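You operate a simulated robot arm through the tools that you are given. There is no shell and no other tool. Be economical: measure what you need, move in short steps, check, and stop when the job is done.

You are at the controls of a simulated robot arm. One attempt, no reset.

Task
Fill the basin to the blue band, wash the dirty orange pad in it, then drain it.
Fine: put the pad back and leave the red lever on CLOSED.

It is judged by the outcome, as a careful person would: the job done as asked, and still so three seconds after it is handed in. It fails if anything else is knocked over, pushed out of place, dropped, spilled or broken.

Robot
A 6-joint arm with a fingered hand, hanging from a carriage that runs on a gantry, over the field with the corners [665, 1499], [-815, 1501], [-818, -999], [662, -1001] (x, y) and turns from -33 to 655 degrees about z. Base frame: it is fixed where the carriage stands at the start and does not move with it; the origin is on the floor, on the carriage's upright axis, x ahead of it, y to its left, z up. Readings come in mm, degrees, newtons and seconds.
With the tool pointing down near the work surface it reaches from about 100 to 440 mm from the robot's upright axis, wherever it stands. Its first joint turns from -166.0 to 166.0 degrees. Places, roughly: blue lever [700, -400, 1200]; red lever [500, -200, 900]; steel basin [600, -300, 900]. Payload 3.7 kg.
Tool frame: the origin (TCP) lies between the finger pads and is the grasp point; the fingertips stand 26 mm ahead of it; z points along the fingers, y is the line along which they close. The gripper opens to 156 mm. The gripper's body begins 73 mm behind the TCP. The gripper is a hand of 4 fingers: y runs from the thumb to the fingers, the wrist lies at [0, 0, -239] in the tool frame, and closing takes about 1.5 s.
Orientation is that of the tool frame in the base frame, as a unit quaternion [x, y, z, w]. With the fingers straight down and closing along the base's y, the tool's x points along the base's -x, its y along +y and its z along -z.

Tools
- The arm moves only by the tool step_arm. Its argument "increments" is a list of rows, each a list of 6 numbers: the shift along the tool's x, y, z in mm, then the turn, a rotation vector about the tool's x, y, z in degrees. In form: [[x, y, z, rx, ry, rz], ...]. A call has 1 to 20 rows; each row is the pose to reach, as a shift and turn from the pose commanded when the call began, along the tool's axes at that moment. "hand" is the closure, from 0 (fully open) to 1 (shut), set as the call begins (left out, the last holds). A row lasts 0.2 s, in which the tool goes at most 50 mm and 8.6 degrees; a call with a longer step from one row to the next is refused whole, and so is a gripper value outside its range. A pose out of reach is approached as far as the arm can. The call stops where the force on the tool passes 50 N (or 10 N more than at its start, if that is more) or the arm is blocked; 0.2 s more then pass. The fingers move at their own pace (about 45 mm/s each) and stop on an object; they squeeze with about 31 N. The grip force told is the motor's: it shows also when the fingers shut on nothing. Time passes only in rows, and 0.2 s behind the last, so rows that repeat a pose let the fingers close. It gives the time, the measured TCP pose, the force on the tool (base axes), the opening and the grip force at its end, in the units of the frame above (readings bear some noise), with the torque about the TCP (base axes, N m) and any sound that the robot's microphone picked up, and new pictures: "views" is both (left out), scene, wrist or none.
- Cameras (640 x 400 px; columns grow to the right, rows downward): "scene" is now at [246.4, -42.2, 1731.2]; the picture's right is [-0.65, -0.76, 0.00], its down [-0.66, 0.57, -0.48] and it looks along [0.36, -0.31, -0.88] (base axes); focal length 258 px, centre (320, 200). "wrist" rides on the gripper at [58, -58, -91] in the tool frame; the picture's right is [0.71, 0.71, 0.00], its down [-0.53, 0.53, -0.67] and it looks along [-0.47, 0.47, 0.74] (tool axes); focal length 265 px, centre (320, 200). There is no depth. A picture from a camera that has moved, and an enlarged one, comes with that camera's place and axes in the base frame and with its lens.
- slide_trunk(by): slides the trunk up (or, below 0, down) by that many mm; the arm and the scene camera ride with it, the base frame stays. It gives what a move gives, with no picture.
- roll_base(legs): drives the robot by 1 to 6 legs, each [ahead, left, turn to the left] in mm, mm and degrees, along the robot's own axes; the way and the turn of a leg run together, so that a leg with both is an arc; at most 1500 mm and 180 degrees a leg. The arm and the cameras ride along, it lands a little off, and it stops where it bumps. It keeps to its track: a leg is cut to what the track allows. It gives what a move gives, and a new picture of the scene camera.
- set_fingers(finger1, finger2, finger3, thumb_bend): sets how far each is bent, from 0 (flat) to 100 (curled in); at 30 the hand is open as for a grip, at 70 the pads meet at the TCP. One left out holds its place. A second passes; each finger stops where it meets its share of the squeeze, and holds until it gets a number again. A gripper value or a shape takes the hand back. It gives what a move gives, with no picture; readings hold the bend of each and the force on the fingers (four entries, about 0 where the hand has none), thumb and palm.
- grasp_type(shape): the hand has 4 fingers and takes this shape, open, in about a second: jaw (thumb against the fingers, like two jaws); tri (thumb and two fingers); tip (a fingertip pinch); poke (one finger out to press); point (the index stretched); flat (the hand flat); cup (the hand cupped); fist (a fist). The gripper value then closes the fingers along that shape, each until it touches; the sizes above hold for jaw. It gives what a move gives, with no picture.
- turn_head(pan, tilt): turns the head with the scene camera to pan (to the left, within 155 degrees either way) and tilt (down, from -29 to 69), counted from straight ahead of the robot. It gives what a move gives, and a new picture of the scene camera.
- close_up(camera, box): a new picture of the part [left, top, right, bottom] of that camera's present view, enlarged. The clock stands still meanwhile.
- hand_in(): hands the job in; it is judged then, once.

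Work in short steps. Places have to be worked out from the pictures, the camera data and where the tool is seen: move nearer, look again, correct. Check each grasp and each placing, and mend what went wrong. You have 120 turns and 260 pictures in all, those below and enlarged ones among them. Open the gripper and draw the arm clear of the work before you hand the job in, unless the task says otherwise; then end with one line.

The tools are called after ">>>" as name(argument=value, ...) on one line, values as JSON. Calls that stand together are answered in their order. step_arm: Moves the arm, as the interface text tells. Its arguments: {"type":"object","properties":{"increments":{"type":"array","items":{"type":"array","items":{"type":"number"}}},"hand":{"type":"number"},"views":{"type":"string","enum":["both","scene","wrist","none"]}},"required":["increments"]} The other tools are called the same way: slide_trunk (by) slides the trunk up or down; grasp_type (shape) gives the hand a shape; set_fingers (finger1, finger2, finger3, thumb_bend) moves the fingers one by one; roll_base (legs) drives the base; turn_head (pan, tilt) turns the head that bears the scene camera; close_up (camera, box) takes an enlarged picture of a part of a camera's view; hand_in () hands the job in.

At the start:

```text
t: 0.0
tcp_pos: [309.7, -311.4, 1000.5]
tcp_rot: [0.001, 1.0, 0.001, 0.0]
force: [0.0, -0.5, -0.5]
wrist_torque: [-0.01, -0.02, -0.01]
width: 156.0
finger_force: 0.1
shape: jaw
bend: [30.0, 30.0, 30.0, 30.0]
finger forces: [0.0, 0.0, 0.0, 0.0, 0.0, 0.0]
trunk travel left (down, up): [-575.0, 104.0]
robot x, y, heading: [1.8, 3.8, -0.2]
head pan, tilt: [-40.8, 61.2]
```

scene: 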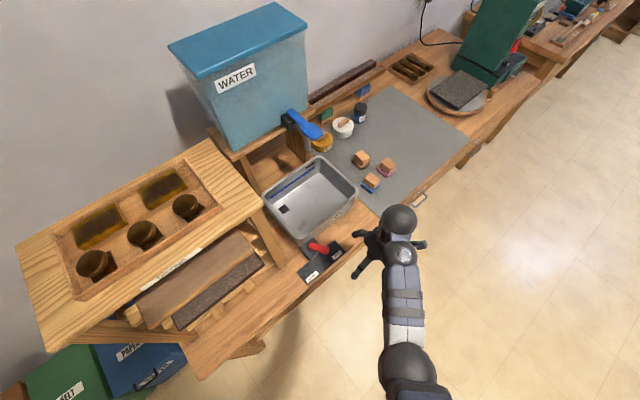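
wrist: 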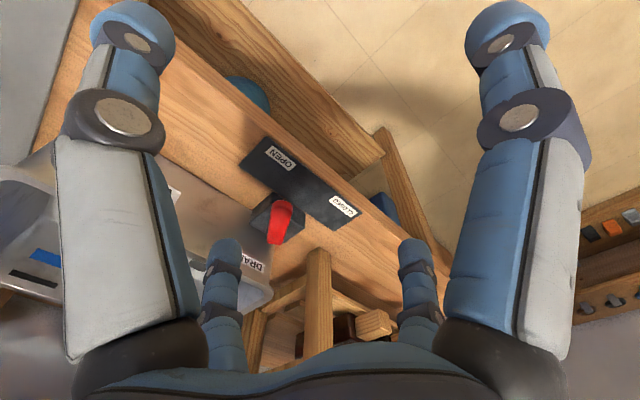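

I'll look closely at the basin, levers and the pads before moving anything.

>>> close_up(camera="scene", box=[240, 80, 440, 205])

>>> close_up(camera="scene", box=[240, 150, 400, 290])

>>> close_up(camera="wrist", box=[160, 100, 420, 300])

```text
3.20 times, centred on (340, 142) of scene
camera zoom: at [246.4, -42.2, 1731.2], right [-0.65, -0.76, 0.0], down [-0.66, 0.57, -0.48], along [0.36, -0.31, -0.88], focal length 825 px, centre (256, 384)
```

zoom: 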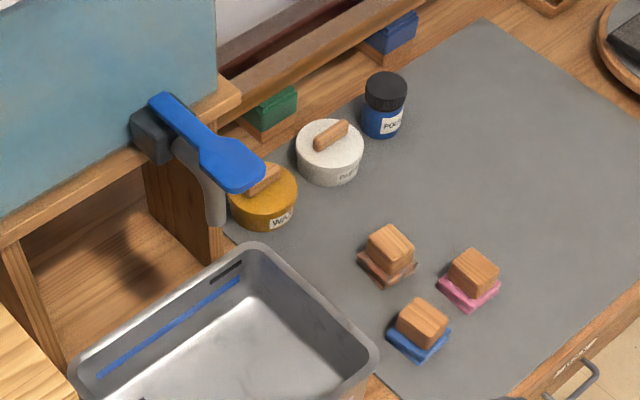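

```text
2.86 times, centred on (320, 220) of scene
camera zoom: at [246.4, -42.2, 1731.2], right [-0.65, -0.76, 0.0], down [-0.66, 0.57, -0.48], along [0.36, -0.31, -0.88], focal length 737 px, centre (320, 143)
```

zoom: 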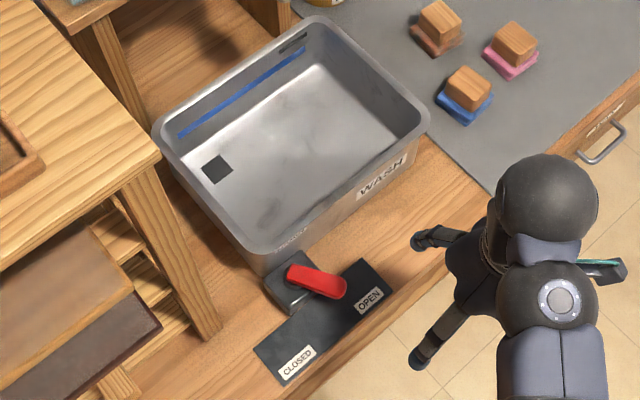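

```text
2.00 times, centred on (290, 200) of wrist
camera zoom: at [249.3, -370.2, 1090.7], right [-0.71, 0.71, 0.0], down [0.53, 0.53, 0.67], along [0.47, 0.47, -0.74], focal length 531 px, centre (380, 200)
```

zoom: 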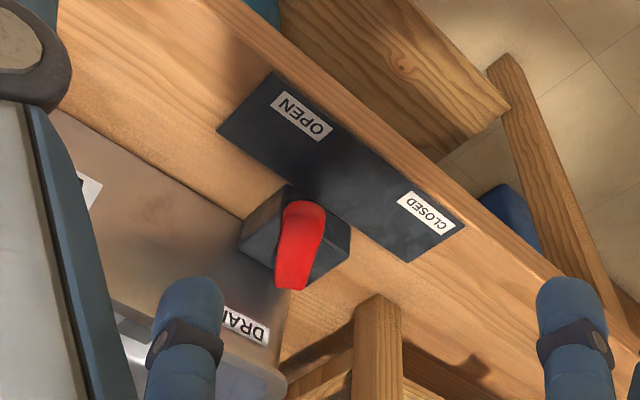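

Bench top triangulates to z≈797. The red lever's free end is at about (439,-247,853) and points to OPEN, and the orange pad is at about (650,-634). I'll raise the hand, then drive closer so everything is in reach.

>>> step_arm(increments=[[0, 0, -40, 0, 0, 0], [0, 0, -80, 0, 0, 0], [0, 0, -80, 0, 0, 0]], views="none")

>>> roll_base(legs=[[100, -380, 0]])

```text
t: 0.8
tcp_pos: [314.0, -317.6, 1068.9]
tcp_rot: [0.0, 1.0, 0.0, 0.0]
force: [0.8, -0.2, 0.8]
wrist_torque: [0.02, 0.03, 0.01]
width: 155.7
finger_force: 0.2
shape: jaw
bend: [30.0, 30.0, 30.0, 30.0]
finger forces: [0.0, 0.0, 0.1, 0.0, 0.0, 0.1]
out of reach, approached as far as the arm can: row 2, 3
trunk travel left (down, up): [-575.0, 104.0]
robot x, y, heading: [3.1, -3.1, 0.2]
head pan, tilt: [-40.8, 61.2]
```

```text
t: 3.3
tcp_pos: [407.1, -701.5, 1068.4]
tcp_rot: [0.008, 1.0, -0.001, 0.0]
force: [1.2, -0.5, -0.1]
wrist_torque: [-0.01, 0.0, -0.01]
width: 155.7
finger_force: 0.0
shape: jaw
bend: [30.0, 30.0, 30.0, 30.0]
finger forces: [0.0, 0.0, 0.0, 0.0, 0.0, 0.0]
trunk travel left (down, up): [-575.0, 104.0]
robot x, y, heading: [97.9, -379.9, -1.0]
head pan, tilt: [-40.8, 61.2]
camera scene: at [343.5, -425.9, 1731.2], right [-0.67, -0.75, 0.0], down [-0.65, 0.58, -0.48], along [0.36, -0.32, -0.88], focal length 258 px, centre (320, 200)
```

scene: 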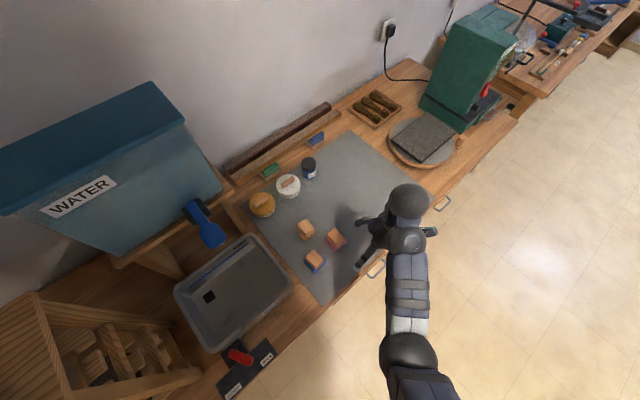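

New viewpoint gained. I'll take enlargements to triangulate the pads, the blue lever and the basin.

>>> close_up(camera="scene", box=[160, 170, 352, 290])

>>> close_up(camera="scene", box=[140, 260, 332, 380])

>>> close_up(camera="wrist", box=[0, 0, 640, 400])

```text
3.33 times, centred on (256, 230) of scene
camera zoom: at [343.5, -425.9, 1731.2], right [-0.67, -0.75, 0.0], down [-0.65, 0.58, -0.48], along [0.36, -0.32, -0.88], focal length 860 px, centre (533, 100)
```

zoom: 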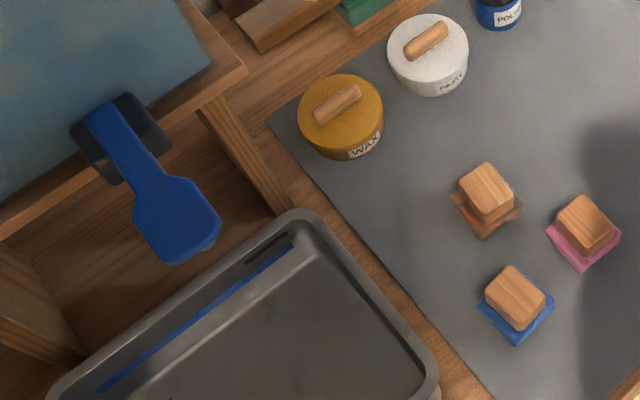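

```text
3.33 times, centred on (236, 320) of scene
camera zoom: at [343.5, -425.9, 1731.2], right [-0.67, -0.75, 0.0], down [-0.65, 0.58, -0.48], along [0.36, -0.32, -0.88], focal length 860 px, centre (600, -200)
```

zoom: 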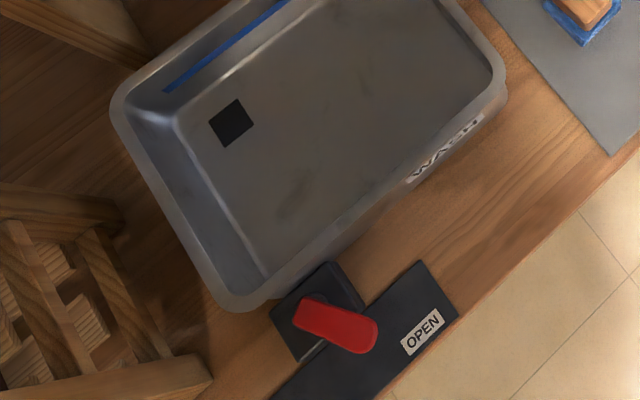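

```text
1.00 times, centred on (320, 200) of wrist (not enlarged: the box is as wide or as high as the picture)
camera zoom: at [347.0, -759.2, 1159.2], right [-0.7, 0.72, 0.0], down [0.53, 0.52, 0.67], along [0.48, 0.47, -0.74], focal length 265 px, centre (320, 200)
```

zoom: 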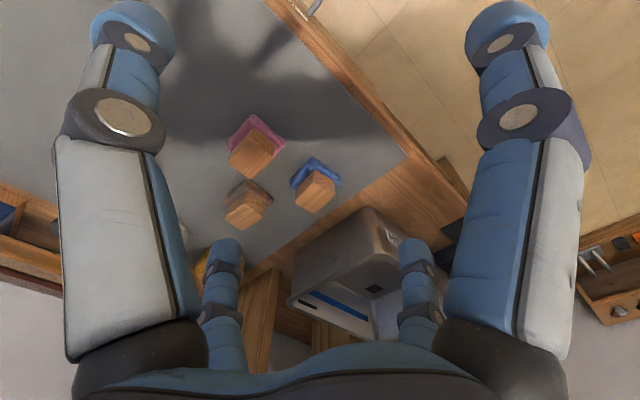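

The blue lever runs from about (783,-383,1163) to a paddle at (677,-385,1153). The basin rim is at z≈917, x 520–735, y −461 to −190, with the band at z≈869. The orange block top is at about (654,-636,847). The drain lever reads OPEN, so I'll close the fingers and bring the hand to its −y side.

>>> step_arm(increments=[[0, 45, 0, 0, 0, 0], [0, 90, 0, 0, 0, 0], [-5, 135, 0, 0, 0, 0], [-10, 180, 0, 0, 0, 0], [-15, 225, 0, 0, 0, 0], [-20, 270, 10, 0, 0, 0], [-23, 315, 30, 0, 0, 0], [-23, 350, 50, 0, 0, 0], [-23, 380, 60, 0, 0, 0], [-23, 380, 60, 0, 0, 0]], hand=1)

```text
t: 5.5
tcp_pos: [435.0, -321.0, 1009.3]
tcp_rot: [0.007, 1.0, 0.0, 0.0]
force: [-0.2, 0.1, 0.1]
wrist_torque: [0.02, -0.01, -0.02]
width: 0.0
finger_force: 27.8
shape: jaw
bend: [70.0, 70.0, 70.0, 70.0]
finger forces: [0.1, 0.0, 0.0, 0.0, 0.0, 0.1]
out of reach, approached as far as the arm can: row 1, 2, 3, 4, 5, 6, 7
trunk travel left (down, up): [-575.0, 104.0]
robot x, y, heading: [99.1, -379.9, -0.6]
head pan, tilt: [-40.8, 61.2]
camera scene: at [343.5, -425.9, 1731.2], right [-0.67, -0.75, 0.0], down [-0.65, 0.58, -0.48], along [0.36, -0.32, -0.88], focal length 258 px, centre (320, 200)
camera wrist: at [373.9, -378.9, 1099.3], right [-0.7, 0.72, 0.0], down [0.53, 0.52, 0.67], along [0.48, 0.46, -0.74], focal length 265 px, centre (320, 200)
```

scene: 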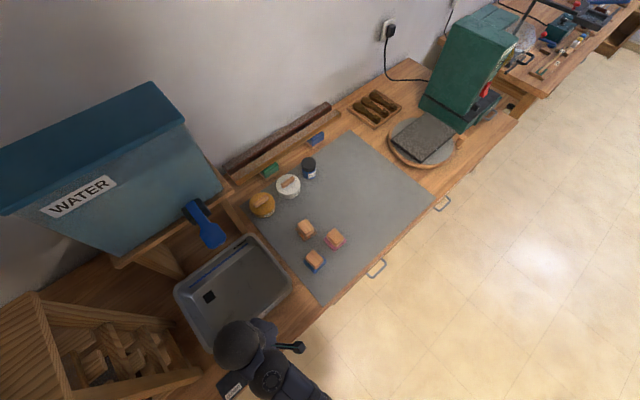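
wrist: 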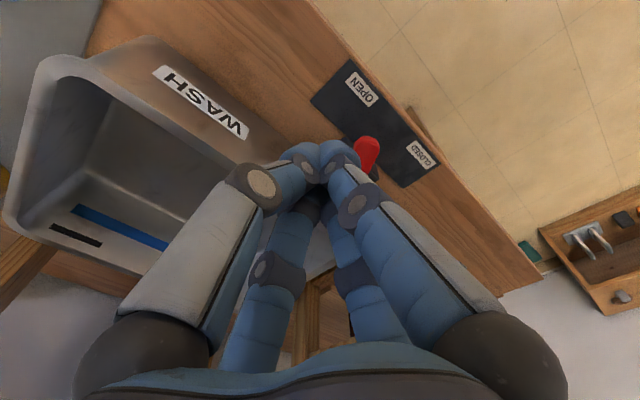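

Lever is ahead in +y. I'll descend beside it to TCP z≈866.

>>> step_arm(increments=[[0, 0, 45, 0, 0, 0], [0, 0, 90, 0, 0, 0], [0, 0, 125, 0, 0, 0], [0, 0, 143, 0, 0, 0], [0, 0, 143, 0, 0, 0]])

```text
t: 6.7
tcp_pos: [435.2, -324.2, 863.7]
tcp_rot: [0.008, 1.0, 0.0, 0.0]
force: [0.0, 0.2, -0.6]
wrist_torque: [0.0, 0.0, -0.01]
width: 0.0
finger_force: 31.3
shape: jaw
bend: [70.0, 70.0, 70.0, 70.0]
finger forces: [0.1, 0.0, 0.1, 0.0, 0.0, 0.0]
trunk travel left (down, up): [-575.0, 104.0]
robot x, y, heading: [99.1, -379.1, -0.8]
head pan, tilt: [-40.8, 61.2]
camera scene: at [343.5, -425.9, 1731.2], right [-0.67, -0.75, 0.0], down [-0.65, 0.58, -0.48], along [0.36, -0.32, -0.88], focal length 258 px, centre (320, 200)
camera wrist: at [374.6, -380.9, 954.7], right [-0.7, 0.72, 0.0], down [0.53, 0.52, 0.67], along [0.48, 0.47, -0.74], focal length 265 px, centre (320, 200)
```

scene: 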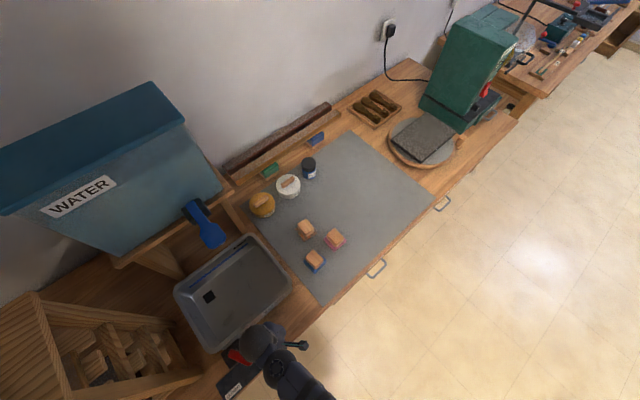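
wrist: 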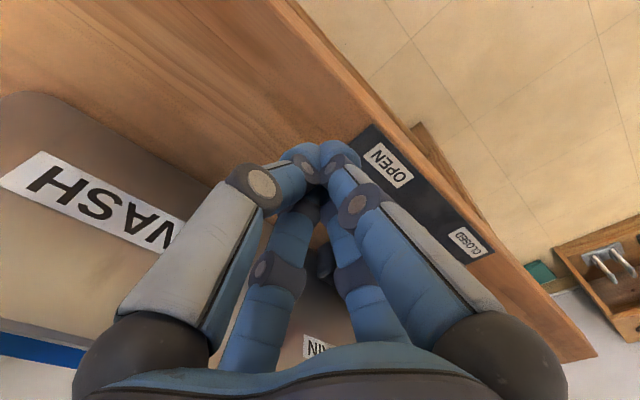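

Now I'll push in +y slowly, watching force.

>>> step_arm(increments=[[0, 20, 0, 0, 0, 0], [0, 40, 0, 0, 0, 0], [0, 55, 0, 0, 0, 0], [0, 68, 0, 0, 0, 0], [0, 80, 0, 0, 0, 0]])

```text
t: 7.9
tcp_pos: [437.8, -242.1, 864.8]
tcp_rot: [0.008, 1.0, 0.0, 0.001]
force: [1.4, 0.2, 1.0]
wrist_torque: [0.0, -0.04, 0.01]
width: 0.1
finger_force: 31.0
shape: jaw
bend: [70.0, 70.0, 70.0, 70.0]
finger forces: [0.0, 0.0, 0.0, 0.1, 0.0, 0.1]
trunk travel left (down, up): [-575.0, 104.0]
robot x, y, heading: [96.4, -379.6, -0.7]
head pan, tilt: [-40.8, 61.2]
camera scene: at [343.5, -425.8, 1731.1], right [-0.67, -0.75, 0.0], down [-0.65, 0.58, -0.48], along [0.36, -0.32, -0.88], focal length 258 px, centre (320, 200)
camera wrist: at [377.8, -299.5, 955.2], right [-0.7, 0.72, 0.0], down [0.53, 0.52, 0.67], along [0.48, 0.47, -0.74], focal length 265 px, centre (320, 200)
```

scene: 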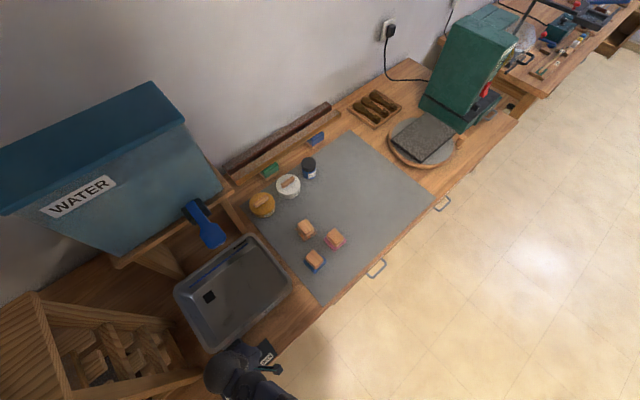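
wrist: 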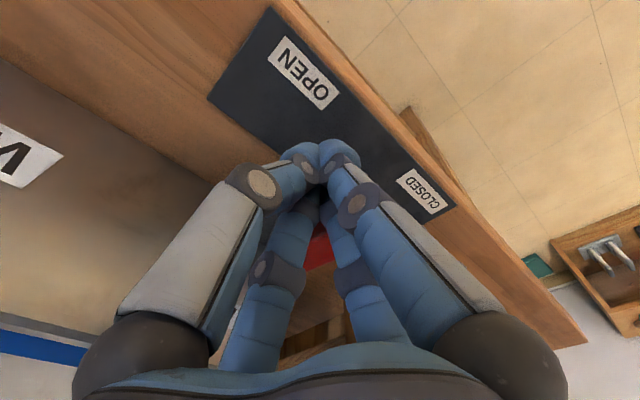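

Little force so far, and the red lever is seen beyond the fingers. I'll continue pushing.

>>> step_arm(increments=[[0, 12, 0, 0, 0, 0], [0, 24, 0, 0, 0, 0], [0, 36, 0, 0, 0, 0], [0, 36, 0, 0, 0, 0]])

>>> close_up(camera="wrist", box=[220, 120, 420, 300])

```text
t: 8.9
tcp_pos: [435.2, -212.8, 863.6]
tcp_rot: [0.008, 1.0, -0.003, -0.002]
force: [-8.4, -23.7, 4.1]
wrist_torque: [-0.01, 0.0, 0.05]
width: 0.0
finger_force: 31.3
shape: jaw
bend: [70.0, 70.0, 70.0, 70.0]
finger forces: [0.0, 23.8, 0.0, 0.1, 0.0, 0.0]
trunk travel left (down, up): [-575.0, 104.0]
robot x, y, heading: [99.2, -380.0, -1.2]
head pan, tilt: [-40.8, 61.2]
camera scene: at [342.8, -428.1, 1731.2], right [-0.67, -0.75, 0.0], down [-0.65, 0.58, -0.48], along [0.36, -0.32, -0.88], focal length 258 px, centre (320, 200)
camera wrist: at [374.9, -269.0, 955.0], right [-0.69, 0.72, 0.0], down [0.54, 0.52, 0.66], along [0.48, 0.46, -0.75], focal length 265 px, centre (320, 200)
```

scene: 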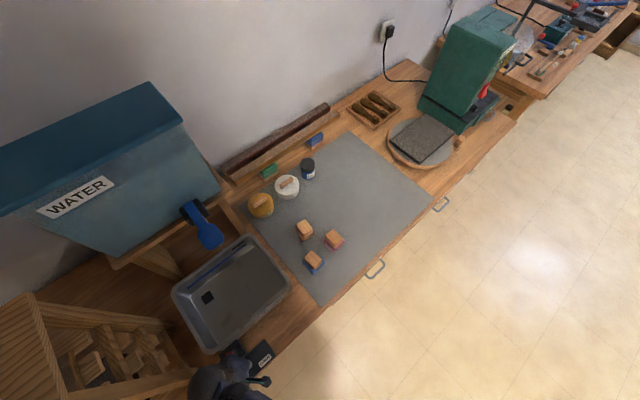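
wrist: 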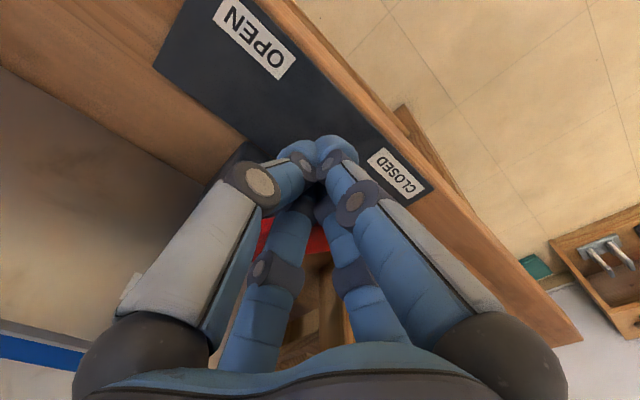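

```text
2.22 times, centred on (320, 210) of wrist
camera zoom: at [374.9, -269.0, 955.0], right [-0.69, 0.72, 0.0], down [0.54, 0.52, 0.66], along [0.48, 0.46, -0.75], focal length 590 px, centre (320, 178)
```

zoom: 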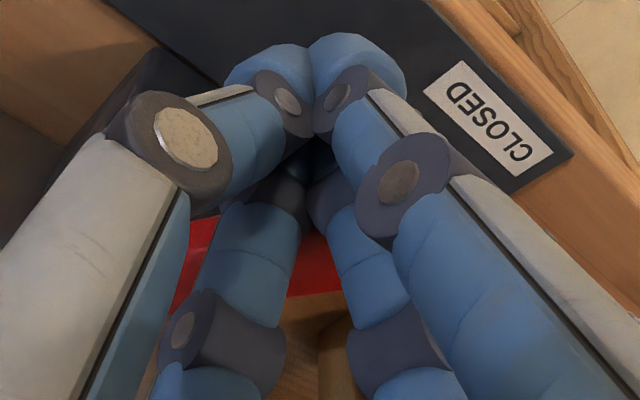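

A 24 N push reaction suggests the closed stop. I'll back off and look.

>>> step_arm(increments=[[0, -30, 0, 0, 0, 0], [0, -60, 0, 0, 0, 0], [0, -70, -45, 0, 0, 0], [0, -80, -90, 0, 0, 0], [0, -80, -90, 0, 0, 0]], views="wrist")

>>> close_up(camera="wrist", box=[260, 60, 460, 185])

>>> close_up(camera="scene", box=[160, 220, 352, 400])

```text
t: 10.1
tcp_pos: [436.7, -287.5, 954.3]
tcp_rot: [0.009, 1.0, 0.0, 0.0]
force: [-0.2, 0.1, 0.6]
wrist_torque: [0.01, 0.0, 0.0]
width: 0.0
finger_force: 31.3
shape: jaw
bend: [70.0, 70.0, 70.0, 70.0]
finger forces: [0.1, 0.0, 0.0, 0.1, 0.0, 0.1]
trunk travel left (down, up): [-575.0, 104.0]
robot x, y, heading: [96.1, -378.7, -1.1]
head pan, tilt: [-40.8, 61.2]
camera wrist: at [375.9, -344.7, 1046.1], right [-0.7, 0.72, 0.0], down [0.53, 0.52, 0.67], along [0.48, 0.46, -0.74], focal length 265 px, centre (320, 200)
```

wrist: 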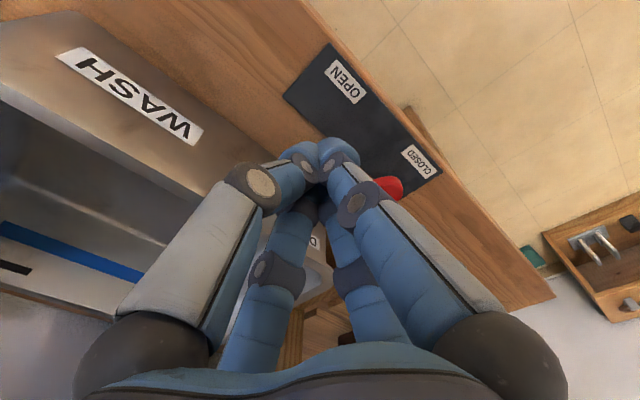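

```text
3.20 times, centred on (360, 122) of wrist
camera zoom: at [375.9, -344.7, 1046.1], right [-0.7, 0.72, 0.0], down [0.53, 0.52, 0.67], along [0.48, 0.46, -0.74], focal length 849 px, centre (192, 448)
```

zoom: 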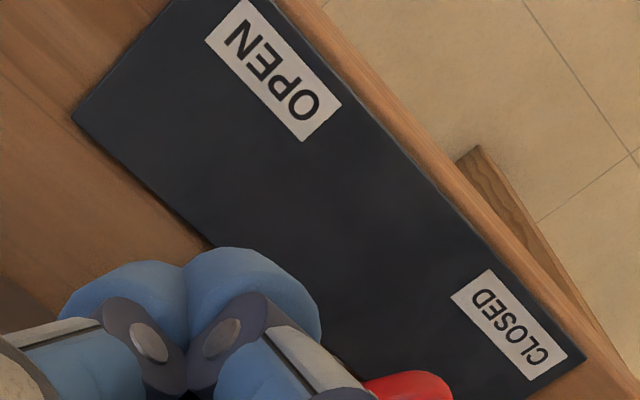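

```text
2.22 times, centred on (256, 310) of scene
camera zoom: at [343.5, -425.9, 1731.2], right [-0.67, -0.75, 0.0], down [-0.65, 0.58, -0.48], along [0.36, -0.32, -0.88], focal length 573 px, centre (462, -44)
```

zoom: 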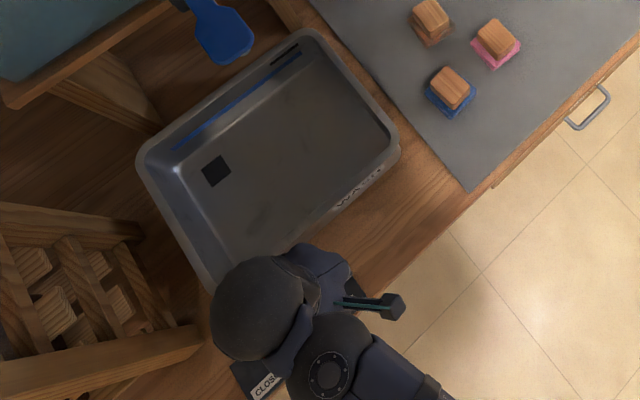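

The lever now points to CLOSED, mirror of where it was. Next I'll bring the hand to a horizontal posture in front of the blue lever (fingers toward +x) to inspect it.

>>> step_arm(increments=[[-8, -9, -18, 0, -8.2, 0], [-16, -18, -36, 0, -16.4, 0], [-24, -27, -54, 0, -24.6, 0], [-32, -36, -72, 0, -32.8, 0], [-40, -45, -90, 0, -41, 0], [-48, -54, -108, 0, -49.2, 0], [-56, -63, -126, 0, -57.4, 0], [-64, -72, -144, 0, -65.6, 0], [-72, -81, -162, 0, -73.8, 0], [-80, -90, -180, 0, -82, 0], [-83, -98, -196, 0, -90, 0], [-83, -98, -196, 0, -90, 0]])

```text
t: 12.7
tcp_pos: [487.6, -382.9, 1191.8]
tcp_rot: [0.005, 0.868, 0.0, 0.497]
force: [0.3, -0.6, 0.4]
wrist_torque: [0.03, -0.01, -0.03]
width: 0.0
finger_force: 31.3
shape: jaw
bend: [70.0, 70.0, 70.0, 70.0]
finger forces: [0.0, 0.0, 0.0, 0.0, 0.1, 0.0]
out of reach, approached as far as the arm can: row 4, 5, 6, 7, 8, 9, 10, 11, 12
trunk travel left (down, up): [-575.0, 104.0]
robot x, y, heading: [96.8, -378.5, -0.6]
head pan, tilt: [-40.8, 61.2]
camera scene: at [343.5, -425.9, 1731.2], right [-0.67, -0.75, 0.0], down [-0.65, 0.58, -0.48], along [0.36, -0.32, -0.88], focal length 258 px, centre (320, 200)
camera wrist: at [377.3, -440.5, 1186.8], right [-0.35, 0.71, -0.61], down [-0.31, 0.52, 0.79], along [0.88, 0.47, 0.03], focal length 265 px, centre (320, 200)
```

scene: 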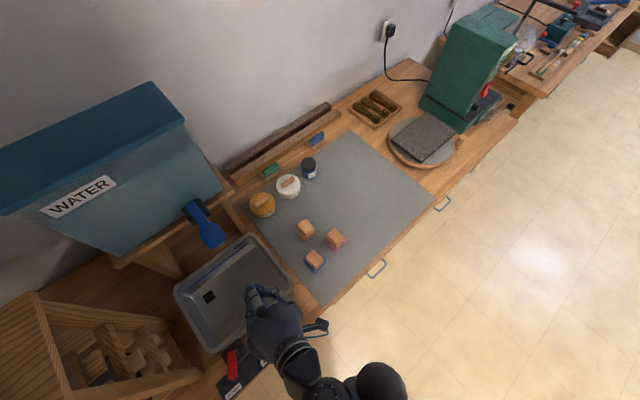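
wrist: 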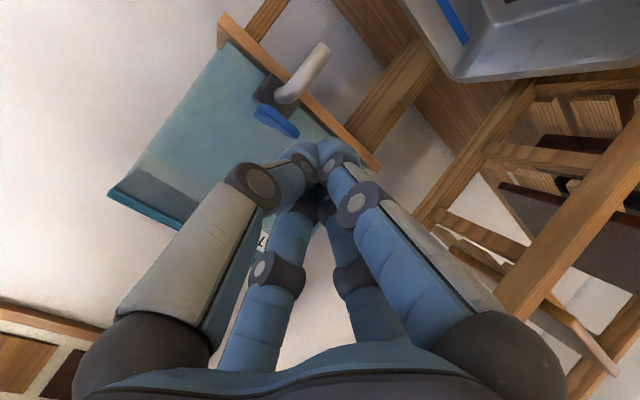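

Reached about 60° of tilt, enough to see the tap. I'll zoom in on it and on the red lever.

>>> close_up(camera="wrist", box=[200, 20, 392, 160])

>>> close_up(camera="scene", box=[160, 300, 320, 400])

```text
2.86 times, centred on (296, 90) of wrist
camera zoom: at [377.3, -440.5, 1186.8], right [-0.35, 0.71, -0.61], down [-0.31, 0.52, 0.79], along [0.88, 0.47, 0.03], focal length 758 px, centre (389, 514)
```

zoom: 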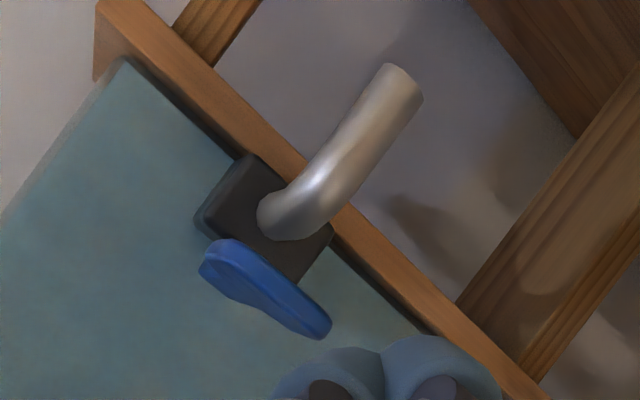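

```text
4.00 times, centred on (240, 350) of scene
camera zoom: at [343.5, -425.9, 1731.2], right [-0.67, -0.75, 0.0], down [-0.65, 0.58, -0.48], along [0.36, -0.32, -0.88], focal length 1032 px, centre (640, -400)
```

zoom: 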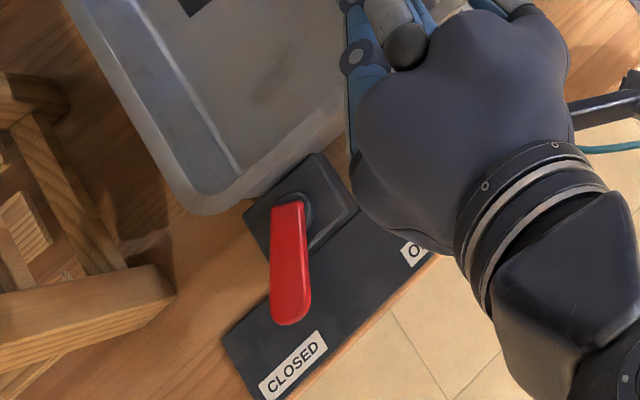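

The red lever is squarely on CLOSED. The blue lever is a flat paddle on top of the tap, and pressing down seems the likely action. I'll raise the trunk for headroom, then advance above the paddle.

>>> slide_trunk(by=80)

>>> step_arm(increments=[[0, 0, 0, 0, 0, 0]], views="none")

```text
t: 13.8
tcp_pos: [487.9, -383.5, 1271.7]
tcp_rot: [0.005, 0.868, 0.0, 0.496]
force: [0.9, 0.4, -1.2]
wrist_torque: [-0.04, -0.02, 0.0]
width: 0.1
finger_force: 30.7
shape: jaw
bend: [70.0, 70.0, 70.0, 70.0]
finger forces: [0.0, 0.1, 0.0, 0.0, 0.1, 0.0]
trunk travel left (down, up): [-655.0, 24.0]
robot x, y, heading: [101.5, -379.5, -0.7]
head pan, tilt: [-40.8, 61.2]
```

```text
t: 14.2
tcp_pos: [486.9, -383.1, 1271.9]
tcp_rot: [0.004, 0.868, -0.001, 0.497]
force: [0.4, 0.0, 0.4]
wrist_torque: [-0.01, -0.02, 0.0]
width: 0.1
finger_force: 31.5
shape: jaw
bend: [70.0, 70.0, 70.0, 70.0]
finger forces: [0.1, 0.0, 0.0, 0.1, 0.0, 0.0]
trunk travel left (down, up): [-655.0, 24.0]
robot x, y, heading: [98.8, -378.4, -1.0]
head pan, tilt: [-40.8, 61.2]
```

I'll move to about (648,-385,1215), above the paddle.

>>> step_arm(increments=[[-8, 0, 42, 0, 0, 0], [-16, -1, 84, 0, 0, 0], [-24, -2, 126, 0, 0, 0], [-32, -2, 168, 0, 0, 0], [-32, -2, 168, 0, 0, 0]])

```text
t: 15.4
tcp_pos: [650.0, -384.2, 1212.0]
tcp_rot: [0.005, 0.868, 0.0, 0.497]
force: [-0.1, -0.3, 0.2]
wrist_torque: [0.0, -0.02, 0.03]
width: 0.0
finger_force: 31.2
shape: jaw
bend: [70.0, 70.0, 70.0, 70.0]
finger forces: [0.0, 0.0, 0.0, 0.1, 0.0, 0.1]
out of reach, approached as far as the arm can: row 1
trunk travel left (down, up): [-655.0, 24.0]
robot x, y, heading: [97.4, -378.7, -1.0]
head pan, tilt: [-40.8, 61.2]
camera scene: at [343.5, -425.9, 1811.2], right [-0.67, -0.75, 0.0], down [-0.65, 0.58, -0.48], along [0.36, -0.32, -0.88], focal length 258 px, centre (320, 200)
camera wrist: at [540.1, -442.3, 1207.8], right [-0.35, 0.71, -0.61], down [-0.31, 0.53, 0.79], along [0.88, 0.47, 0.03], focal length 265 px, centre (320, 200)
```

scene: 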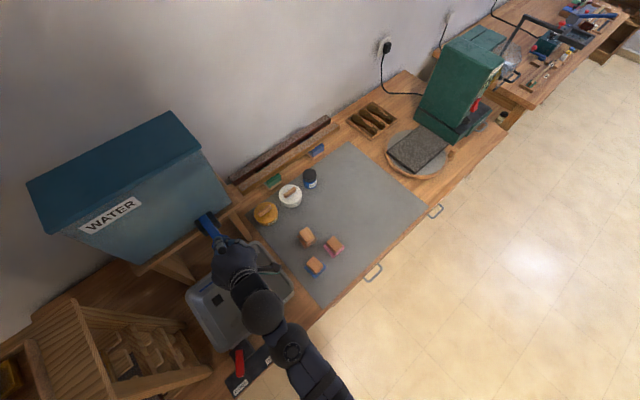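
wrist: 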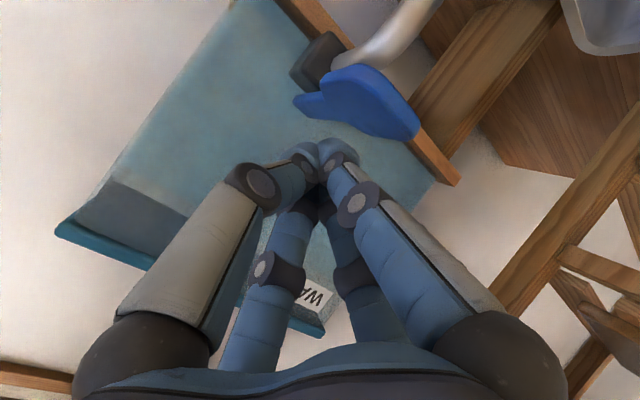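

Fingertips are over the paddle. I'll press down gently in small steps and listen.

>>> step_arm(increments=[[17, 0, 10, 0, 0, 0], [26, 0, 15, 0, 0, 0], [34, 0, 20, 0, 0, 0], [39, 0, 22.5, 0, 0, 0], [43, 0, 25, 0, 0, 0]])

```text
t: 16.6
tcp_pos: [648.9, -385.8, 1165.6]
tcp_rot: [0.005, 0.867, 0.0, 0.499]
force: [-5.7, 0.3, 11.9]
wrist_torque: [0.0, -0.09, -0.03]
width: 0.0
finger_force: 30.6
shape: jaw
bend: [70.0, 70.0, 70.0, 70.0]
finger forces: [0.1, 0.0, 0.0, 0.0, 0.0, 0.1]
trunk travel left (down, up): [-655.0, 24.0]
robot x, y, heading: [97.7, -378.4, -0.7]
head pan, tilt: [-40.8, 61.2]
camera scene: at [343.4, -425.9, 1811.5], right [-0.67, -0.75, 0.0], down [-0.65, 0.58, -0.48], along [0.36, -0.32, -0.88], focal length 258 px, centre (320, 200)
camera wrist: at [538.3, -443.9, 1160.9], right [-0.35, 0.71, -0.61], down [-0.31, 0.53, 0.79], along [0.88, 0.47, 0.04], focal length 265 px, centre (320, 200)
```

scene: 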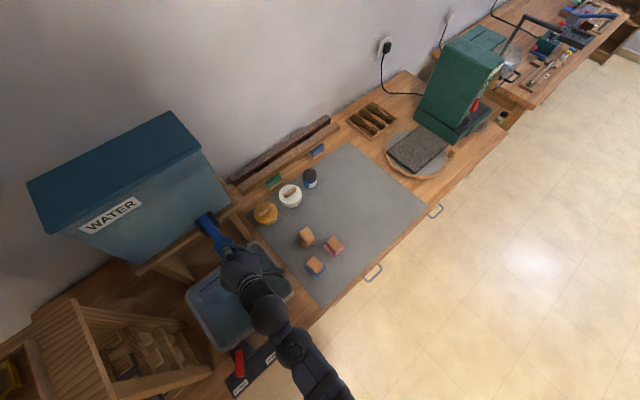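
wrist: 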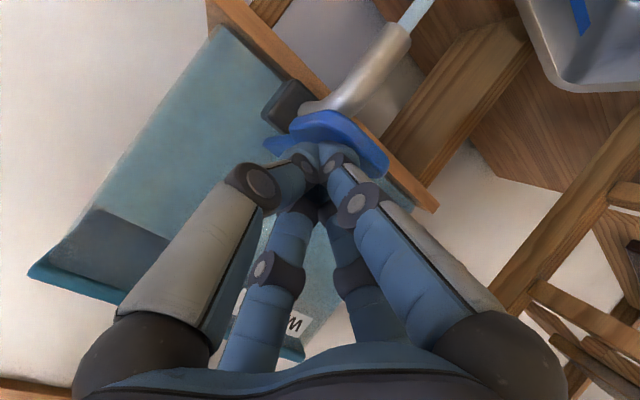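

Water flows from the spout. I'll release now to check that the lever springs back and how much has been added.

>>> step_arm(increments=[[-34, 0, -20, 0, 0, 0], [-43, 0, -25, 0, 0, 0]])

>>> close_up(camera="scene", box=[170, 200, 330, 360])

```text
t: 17.2
tcp_pos: [648.6, -387.3, 1213.1]
tcp_rot: [0.004, 0.868, 0.001, 0.496]
force: [-0.6, -0.1, -0.2]
wrist_torque: [0.01, 0.0, 0.01]
width: 0.0
finger_force: 30.6
shape: jaw
bend: [70.0, 70.0, 70.0, 70.0]
finger forces: [0.0, 0.1, 0.0, 0.1, 0.1, 0.0]
trunk travel left (down, up): [-655.0, 24.0]
robot x, y, heading: [94.7, -381.8, -0.8]
head pan, tilt: [-40.8, 61.2]
camera scene: at [343.5, -425.9, 1811.1], right [-0.67, -0.75, 0.0], down [-0.65, 0.58, -0.48], along [0.36, -0.32, -0.88], focal length 258 px, centre (320, 200)
camera wrist: at [537.0, -444.5, 1208.7], right [-0.35, 0.71, -0.61], down [-0.3, 0.53, 0.79], along [0.88, 0.47, 0.03], focal length 265 px, centre (320, 200)
```

scene: 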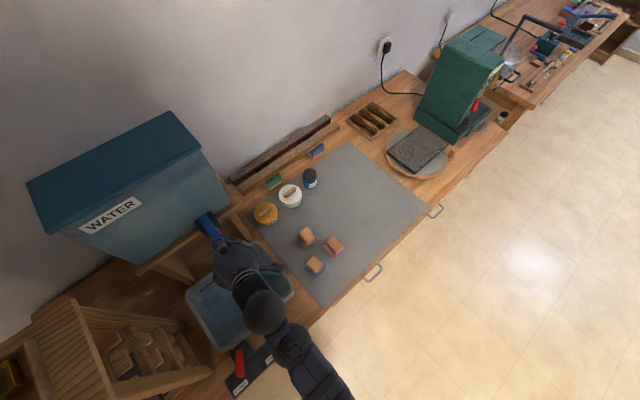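
wrist: 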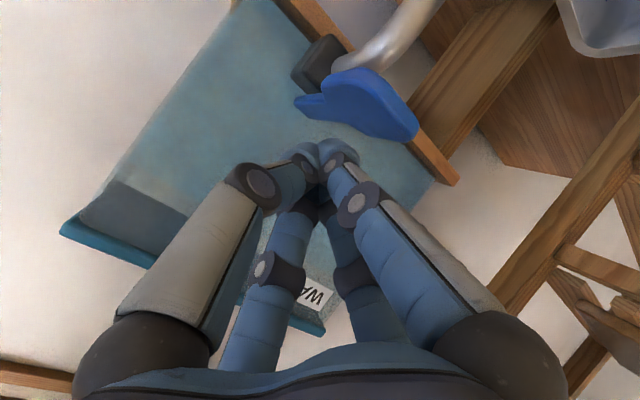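

```text
2.50 times, centred on (250, 280) of scene
camera zoom: at [343.5, -425.9, 1811.1], right [-0.67, -0.75, 0.0], down [-0.65, 0.58, -0.48], along [0.36, -0.32, -0.88], focal length 645 px, centre (495, 0)
```

zoom: 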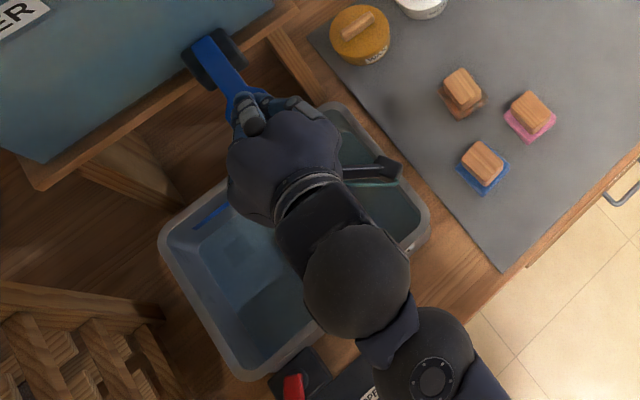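

It springs back, and there's already a lot of water after about 1 s. I'll zoom on the band end to judge the level.

>>> close_up(camera="scene", box=[180, 265, 270, 355])

```text
4.44 times, centred on (225, 310) of scene
camera zoom: at [343.5, -425.9, 1811.1], right [-0.67, -0.75, 0.0], down [-0.65, 0.58, -0.48], along [0.36, -0.32, -0.88], focal length 1146 px, centre (742, -289)
```

zoom: 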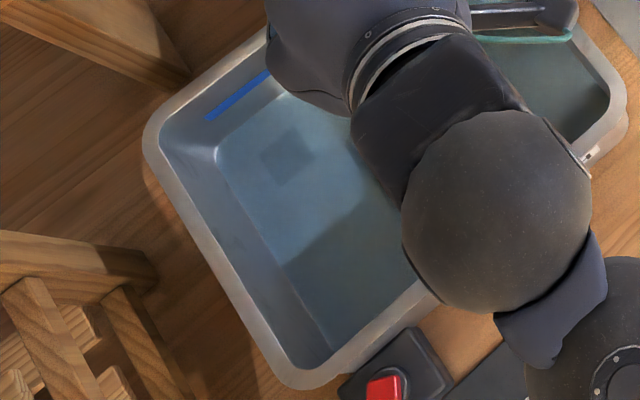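

The level is hard to see but low: the floor corner looks unchanged and the water is transparent. I'll press for roughly 1 s more and compare.

>>> step_arm(increments=[[26, 0, 15, 0, 0, 0], [43, 0, 25, 0, 0, 0], [43, 0, 25, 0, 0, 0], [43, 0, 25, 0, 0, 0], [43, 0, 25, 0, 0, 0], [26, 0, 15, 0, 0, 0], [0, 0, 0, 0, 0, 0], [0, 0, 0, 0, 0, 0]], views="none")

>>> close_up(camera="scene", box=[180, 265, 270, 355])

```text
t: 19.0
tcp_pos: [650.2, -387.0, 1215.8]
tcp_rot: [0.004, 0.868, 0.0, 0.497]
force: [-0.2, -0.5, 0.8]
wrist_torque: [0.01, -0.03, -0.02]
width: 0.0
finger_force: 30.9
shape: jaw
bend: [70.0, 70.0, 70.0, 70.0]
finger forces: [0.1, 0.0, 0.0, 0.1, 0.1, 0.0]
trunk travel left (down, up): [-655.0, 24.0]
robot x, y, heading: [97.4, -381.0, -0.8]
head pan, tilt: [-40.8, 61.2]
```

```text
4.44 times, centred on (225, 310) of scene
camera zoom: at [343.5, -425.9, 1811.2], right [-0.67, -0.75, 0.0], down [-0.65, 0.58, -0.48], along [0.36, -0.32, -0.88], focal length 1146 px, centre (742, -289)
```

zoom: 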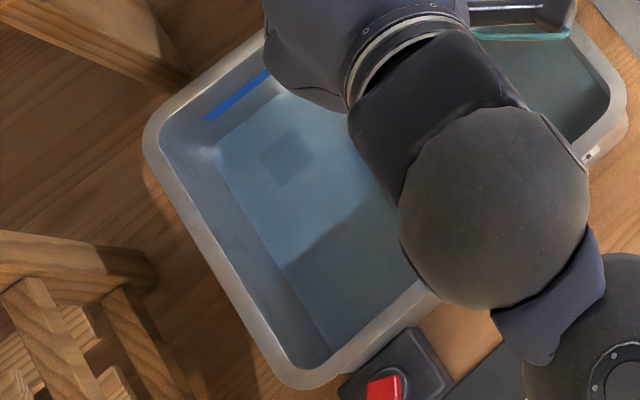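

Level still hard to read, so I'll swing the arm aside toward −y for a clear view of the far wall.

>>> step_arm(increments=[[13, -35, -22, 0, 0, 0], [26, -70, -44, 0, 0, 0], [39, -105, -66, 0, 0, 0], [52, -145, -88, 0, 0, 0], [65, -190, -110, 0, 0, 0], [76, -230, -129, 0, 0, 0]], views="none")

>>> close_up(camera="scene", box=[180, 230, 308, 350])

```text
refused: row 5 steps farther than a row can; nothing moved
```

```text
3.33 times, centred on (244, 290) of scene
camera zoom: at [343.5, -425.9, 1811.2], right [-0.67, -0.75, 0.0], down [-0.65, 0.58, -0.48], along [0.36, -0.32, -0.88], focal length 860 px, centre (573, -100)
```

zoom: 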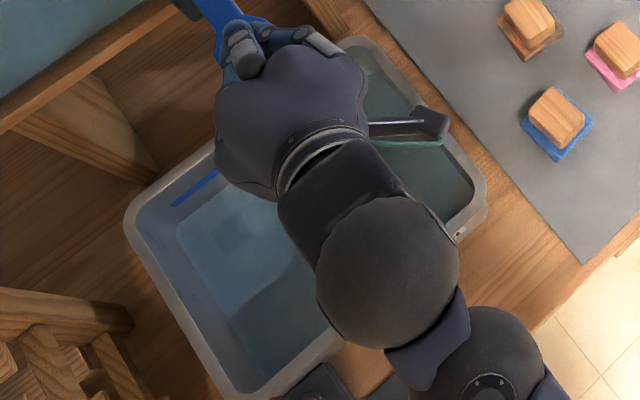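

Retry with smaller steps.

>>> step_arm(increments=[[13, -35, -22, 0, 0, 0], [26, -70, -44, 0, 0, 0], [39, -105, -66, 0, 0, 0], [52, -140, -88, 0, 0, 0], [65, -175, -110, 0, 0, 0], [74, -210, -126, 0, 0, 0], [74, -240, -126, 0, 0, 0]], views="none")

>>> close_up(camera="scene", box=[180, 230, 308, 350])

```text
t: 20.6
tcp_pos: [501.8, -622.8, 1212.3]
tcp_rot: [0.005, 0.867, 0.0, 0.498]
force: [0.7, -0.7, -0.3]
wrist_torque: [0.0, -0.05, -0.02]
width: 0.0
finger_force: 30.7
shape: jaw
bend: [70.0, 70.0, 70.0, 70.0]
finger forces: [0.0, 0.0, 0.0, 0.0, 0.0, 0.0]
trunk travel left (down, up): [-655.0, 24.0]
robot x, y, heading: [97.7, -381.6, -0.8]
head pan, tilt: [-40.8, 61.2]
```

```text
3.33 times, centred on (244, 290) of scene
camera zoom: at [343.4, -425.8, 1811.2], right [-0.67, -0.75, 0.0], down [-0.65, 0.58, -0.48], along [0.36, -0.32, -0.88], focal length 860 px, centre (573, -100)
```

zoom: 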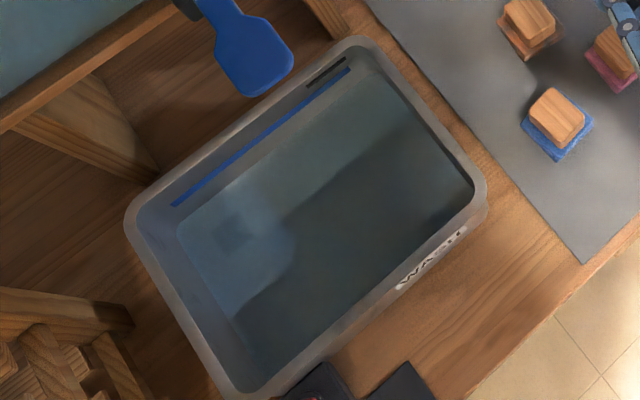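

From geometry, the water is about halfway between floor and band, at roughly 24 mm per second of press. I'll return, press for about 0.9 s again, and swing away to check.

>>> step_arm(increments=[[0, 30, 0, 0, 0, 0], [-9, 65, 16, 0, 0, 0], [-22, 100, 38, 0, 0, 0], [-35, 135, 60, 0, 0, 0], [-48, 170, 82, 0, 0, 0], [-61, 205, 104, 0, 0, 0], [-74, 240, 126, 0, 0, 0], [-74, 240, 126, 0, 0, 0]], views="none")

>>> step_arm(increments=[[26, 0, 15, 0, 0, 0], [43, 0, 25, 0, 0, 0], [43, 0, 25, 0, 0, 0], [43, 0, 25, 0, 0, 0], [43, 0, 25, 0, 0, 0], [26, 0, 15, 0, 0, 0], [0, 0, 0, 0, 0, 0], [0, 0, 0, 0, 0, 0], [13, -35, -22, 0, 0, 0], [26, -70, -44, 0, 0, 0], [39, -105, -66, 0, 0, 0], [52, -140, -88, 0, 0, 0], [65, -175, -110, 0, 0, 0], [74, -210, -126, 0, 0, 0], [74, -240, -126, 0, 0, 0]], views="none")

>>> close_up(camera="scene", box=[180, 230, 308, 350])

```text
t: 22.4
tcp_pos: [649.2, -384.3, 1213.5]
tcp_rot: [0.004, 0.868, 0.0, 0.497]
force: [-0.1, -0.5, -0.2]
wrist_torque: [0.02, 0.01, 0.04]
width: 0.2
finger_force: 31.2
shape: jaw
bend: [70.0, 70.0, 70.0, 70.0]
finger forces: [0.0, 0.1, 0.0, 0.1, 0.0, 0.0]
trunk travel left (down, up): [-655.0, 24.0]
robot x, y, heading: [99.1, -378.4, -1.0]
head pan, tilt: [-40.8, 61.2]
```

```text
t: 25.6
tcp_pos: [501.7, -624.0, 1213.9]
tcp_rot: [0.005, 0.867, 0.0, 0.498]
force: [-0.3, 0.1, 0.1]
wrist_torque: [0.0, -0.01, 0.03]
width: 0.0
finger_force: 30.9
shape: jaw
bend: [70.0, 70.0, 70.0, 70.0]
finger forces: [0.0, 0.0, 0.0, 0.0, 0.0, 0.1]
trunk travel left (down, up): [-655.0, 24.0]
robot x, y, heading: [97.4, -380.3, -0.8]
head pan, tilt: [-40.8, 61.2]
```

```text
3.33 times, centred on (244, 290) of scene
camera zoom: at [343.4, -425.8, 1811.2], right [-0.67, -0.75, 0.0], down [-0.65, 0.58, -0.48], along [0.36, -0.32, -0.88], focal length 860 px, centre (573, -100)
```

zoom: 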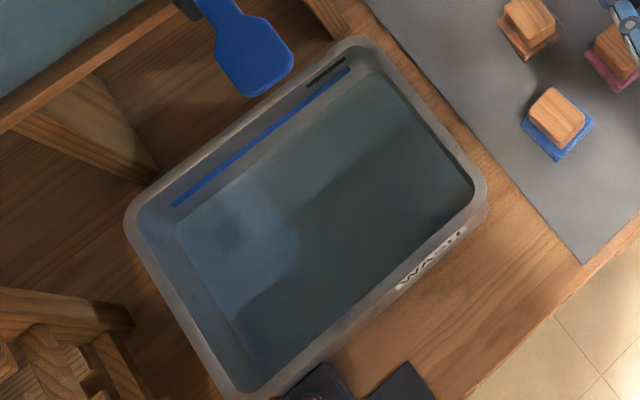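

A small rise. I'll zoom harder to measure the gap.

>>> close_up(camera="scene", box=[206, 260, 254, 308])

>>> close_up(camera="scene", box=[260, 238, 308, 286])

```text
8.33 times, centred on (230, 284) of scene
camera zoom: at [343.4, -425.8, 1811.2], right [-0.67, -0.75, 0.0], down [-0.65, 0.58, -0.48], along [0.36, -0.32, -0.88], focal length 2149 px, centre (1070, -500)
```

zoom: 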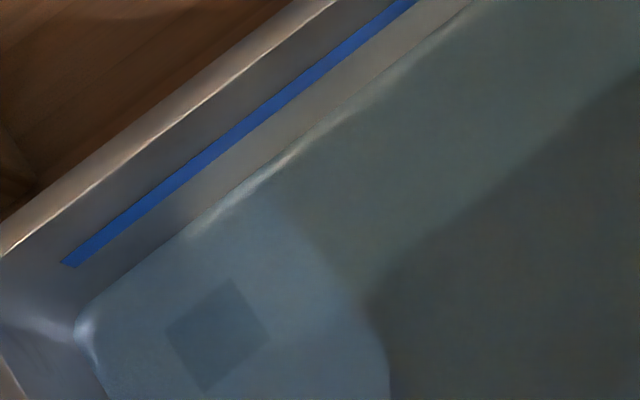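

```text
8.33 times, centred on (284, 262) of scene
camera zoom: at [343.4, -425.8, 1811.2], right [-0.67, -0.75, 0.0], down [-0.65, 0.58, -0.48], along [0.36, -0.32, -0.88], focal length 2149 px, centre (620, -317)
```

zoom: 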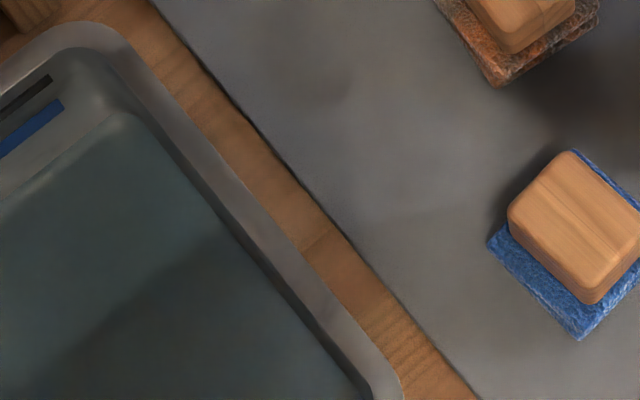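

I'll take the same crop as after presses 1 and 2 for a direct comparison, and a wrist view.

>>> close_up(camera="scene", box=[180, 265, 270, 355])

>>> close_up(camera="wrist", box=[0, 0, 640, 400])

```text
4.44 times, centred on (225, 310) of scene
camera zoom: at [343.4, -425.8, 1811.2], right [-0.67, -0.75, 0.0], down [-0.65, 0.58, -0.48], along [0.36, -0.32, -0.88], focal length 1146 px, centre (742, -289)
```

zoom: 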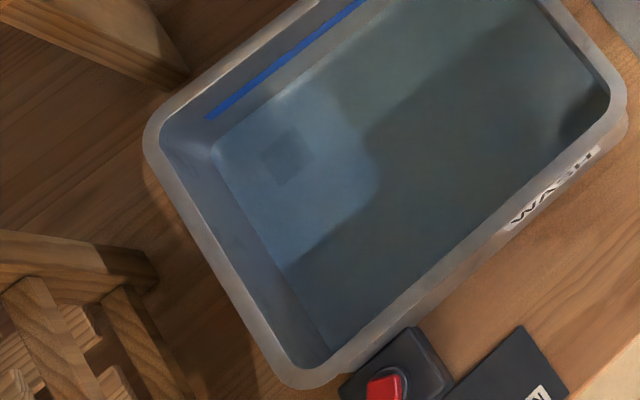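

```text
1.00 times, centred on (320, 200) of wrist (not enlarged: the box is as wide or as high as the picture)
camera zoom: at [390.9, -681.7, 1208.4], right [-0.35, 0.71, -0.61], down [-0.31, 0.53, 0.79], along [0.89, 0.46, 0.04], focal length 265 px, centre (320, 200)
```

zoom: 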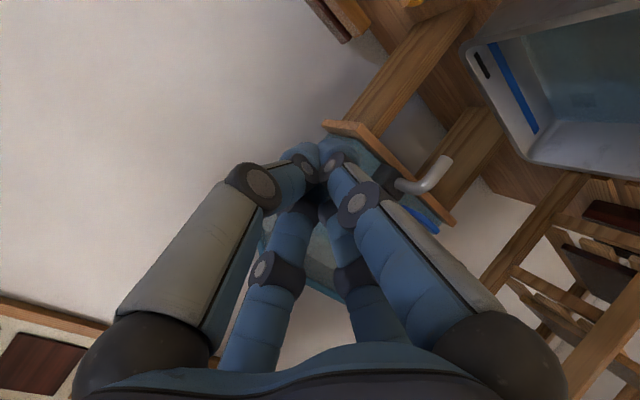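

The water edge moves up about 5 mm per press, with roughly 27 mm left. The wrist view from here also shows the band, so I'll zoom in.

>>> close_up(camera="wrist", box=[450, 20, 610, 180])

```text
2.50 times, centred on (530, 100) of wrist
camera zoom: at [390.9, -681.7, 1208.4], right [-0.35, 0.71, -0.61], down [-0.31, 0.53, 0.79], along [0.89, 0.46, 0.04], focal length 664 px, centre (-205, 450)
```

zoom: 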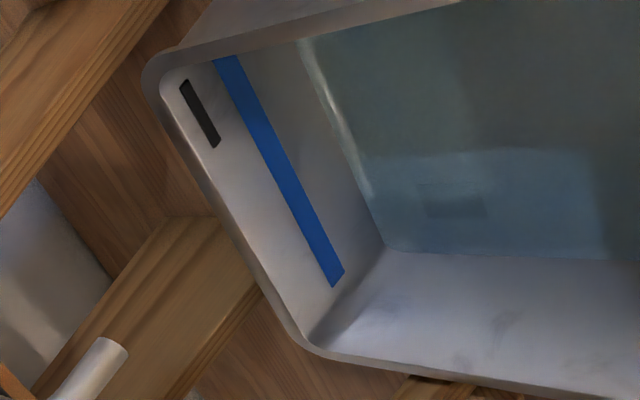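

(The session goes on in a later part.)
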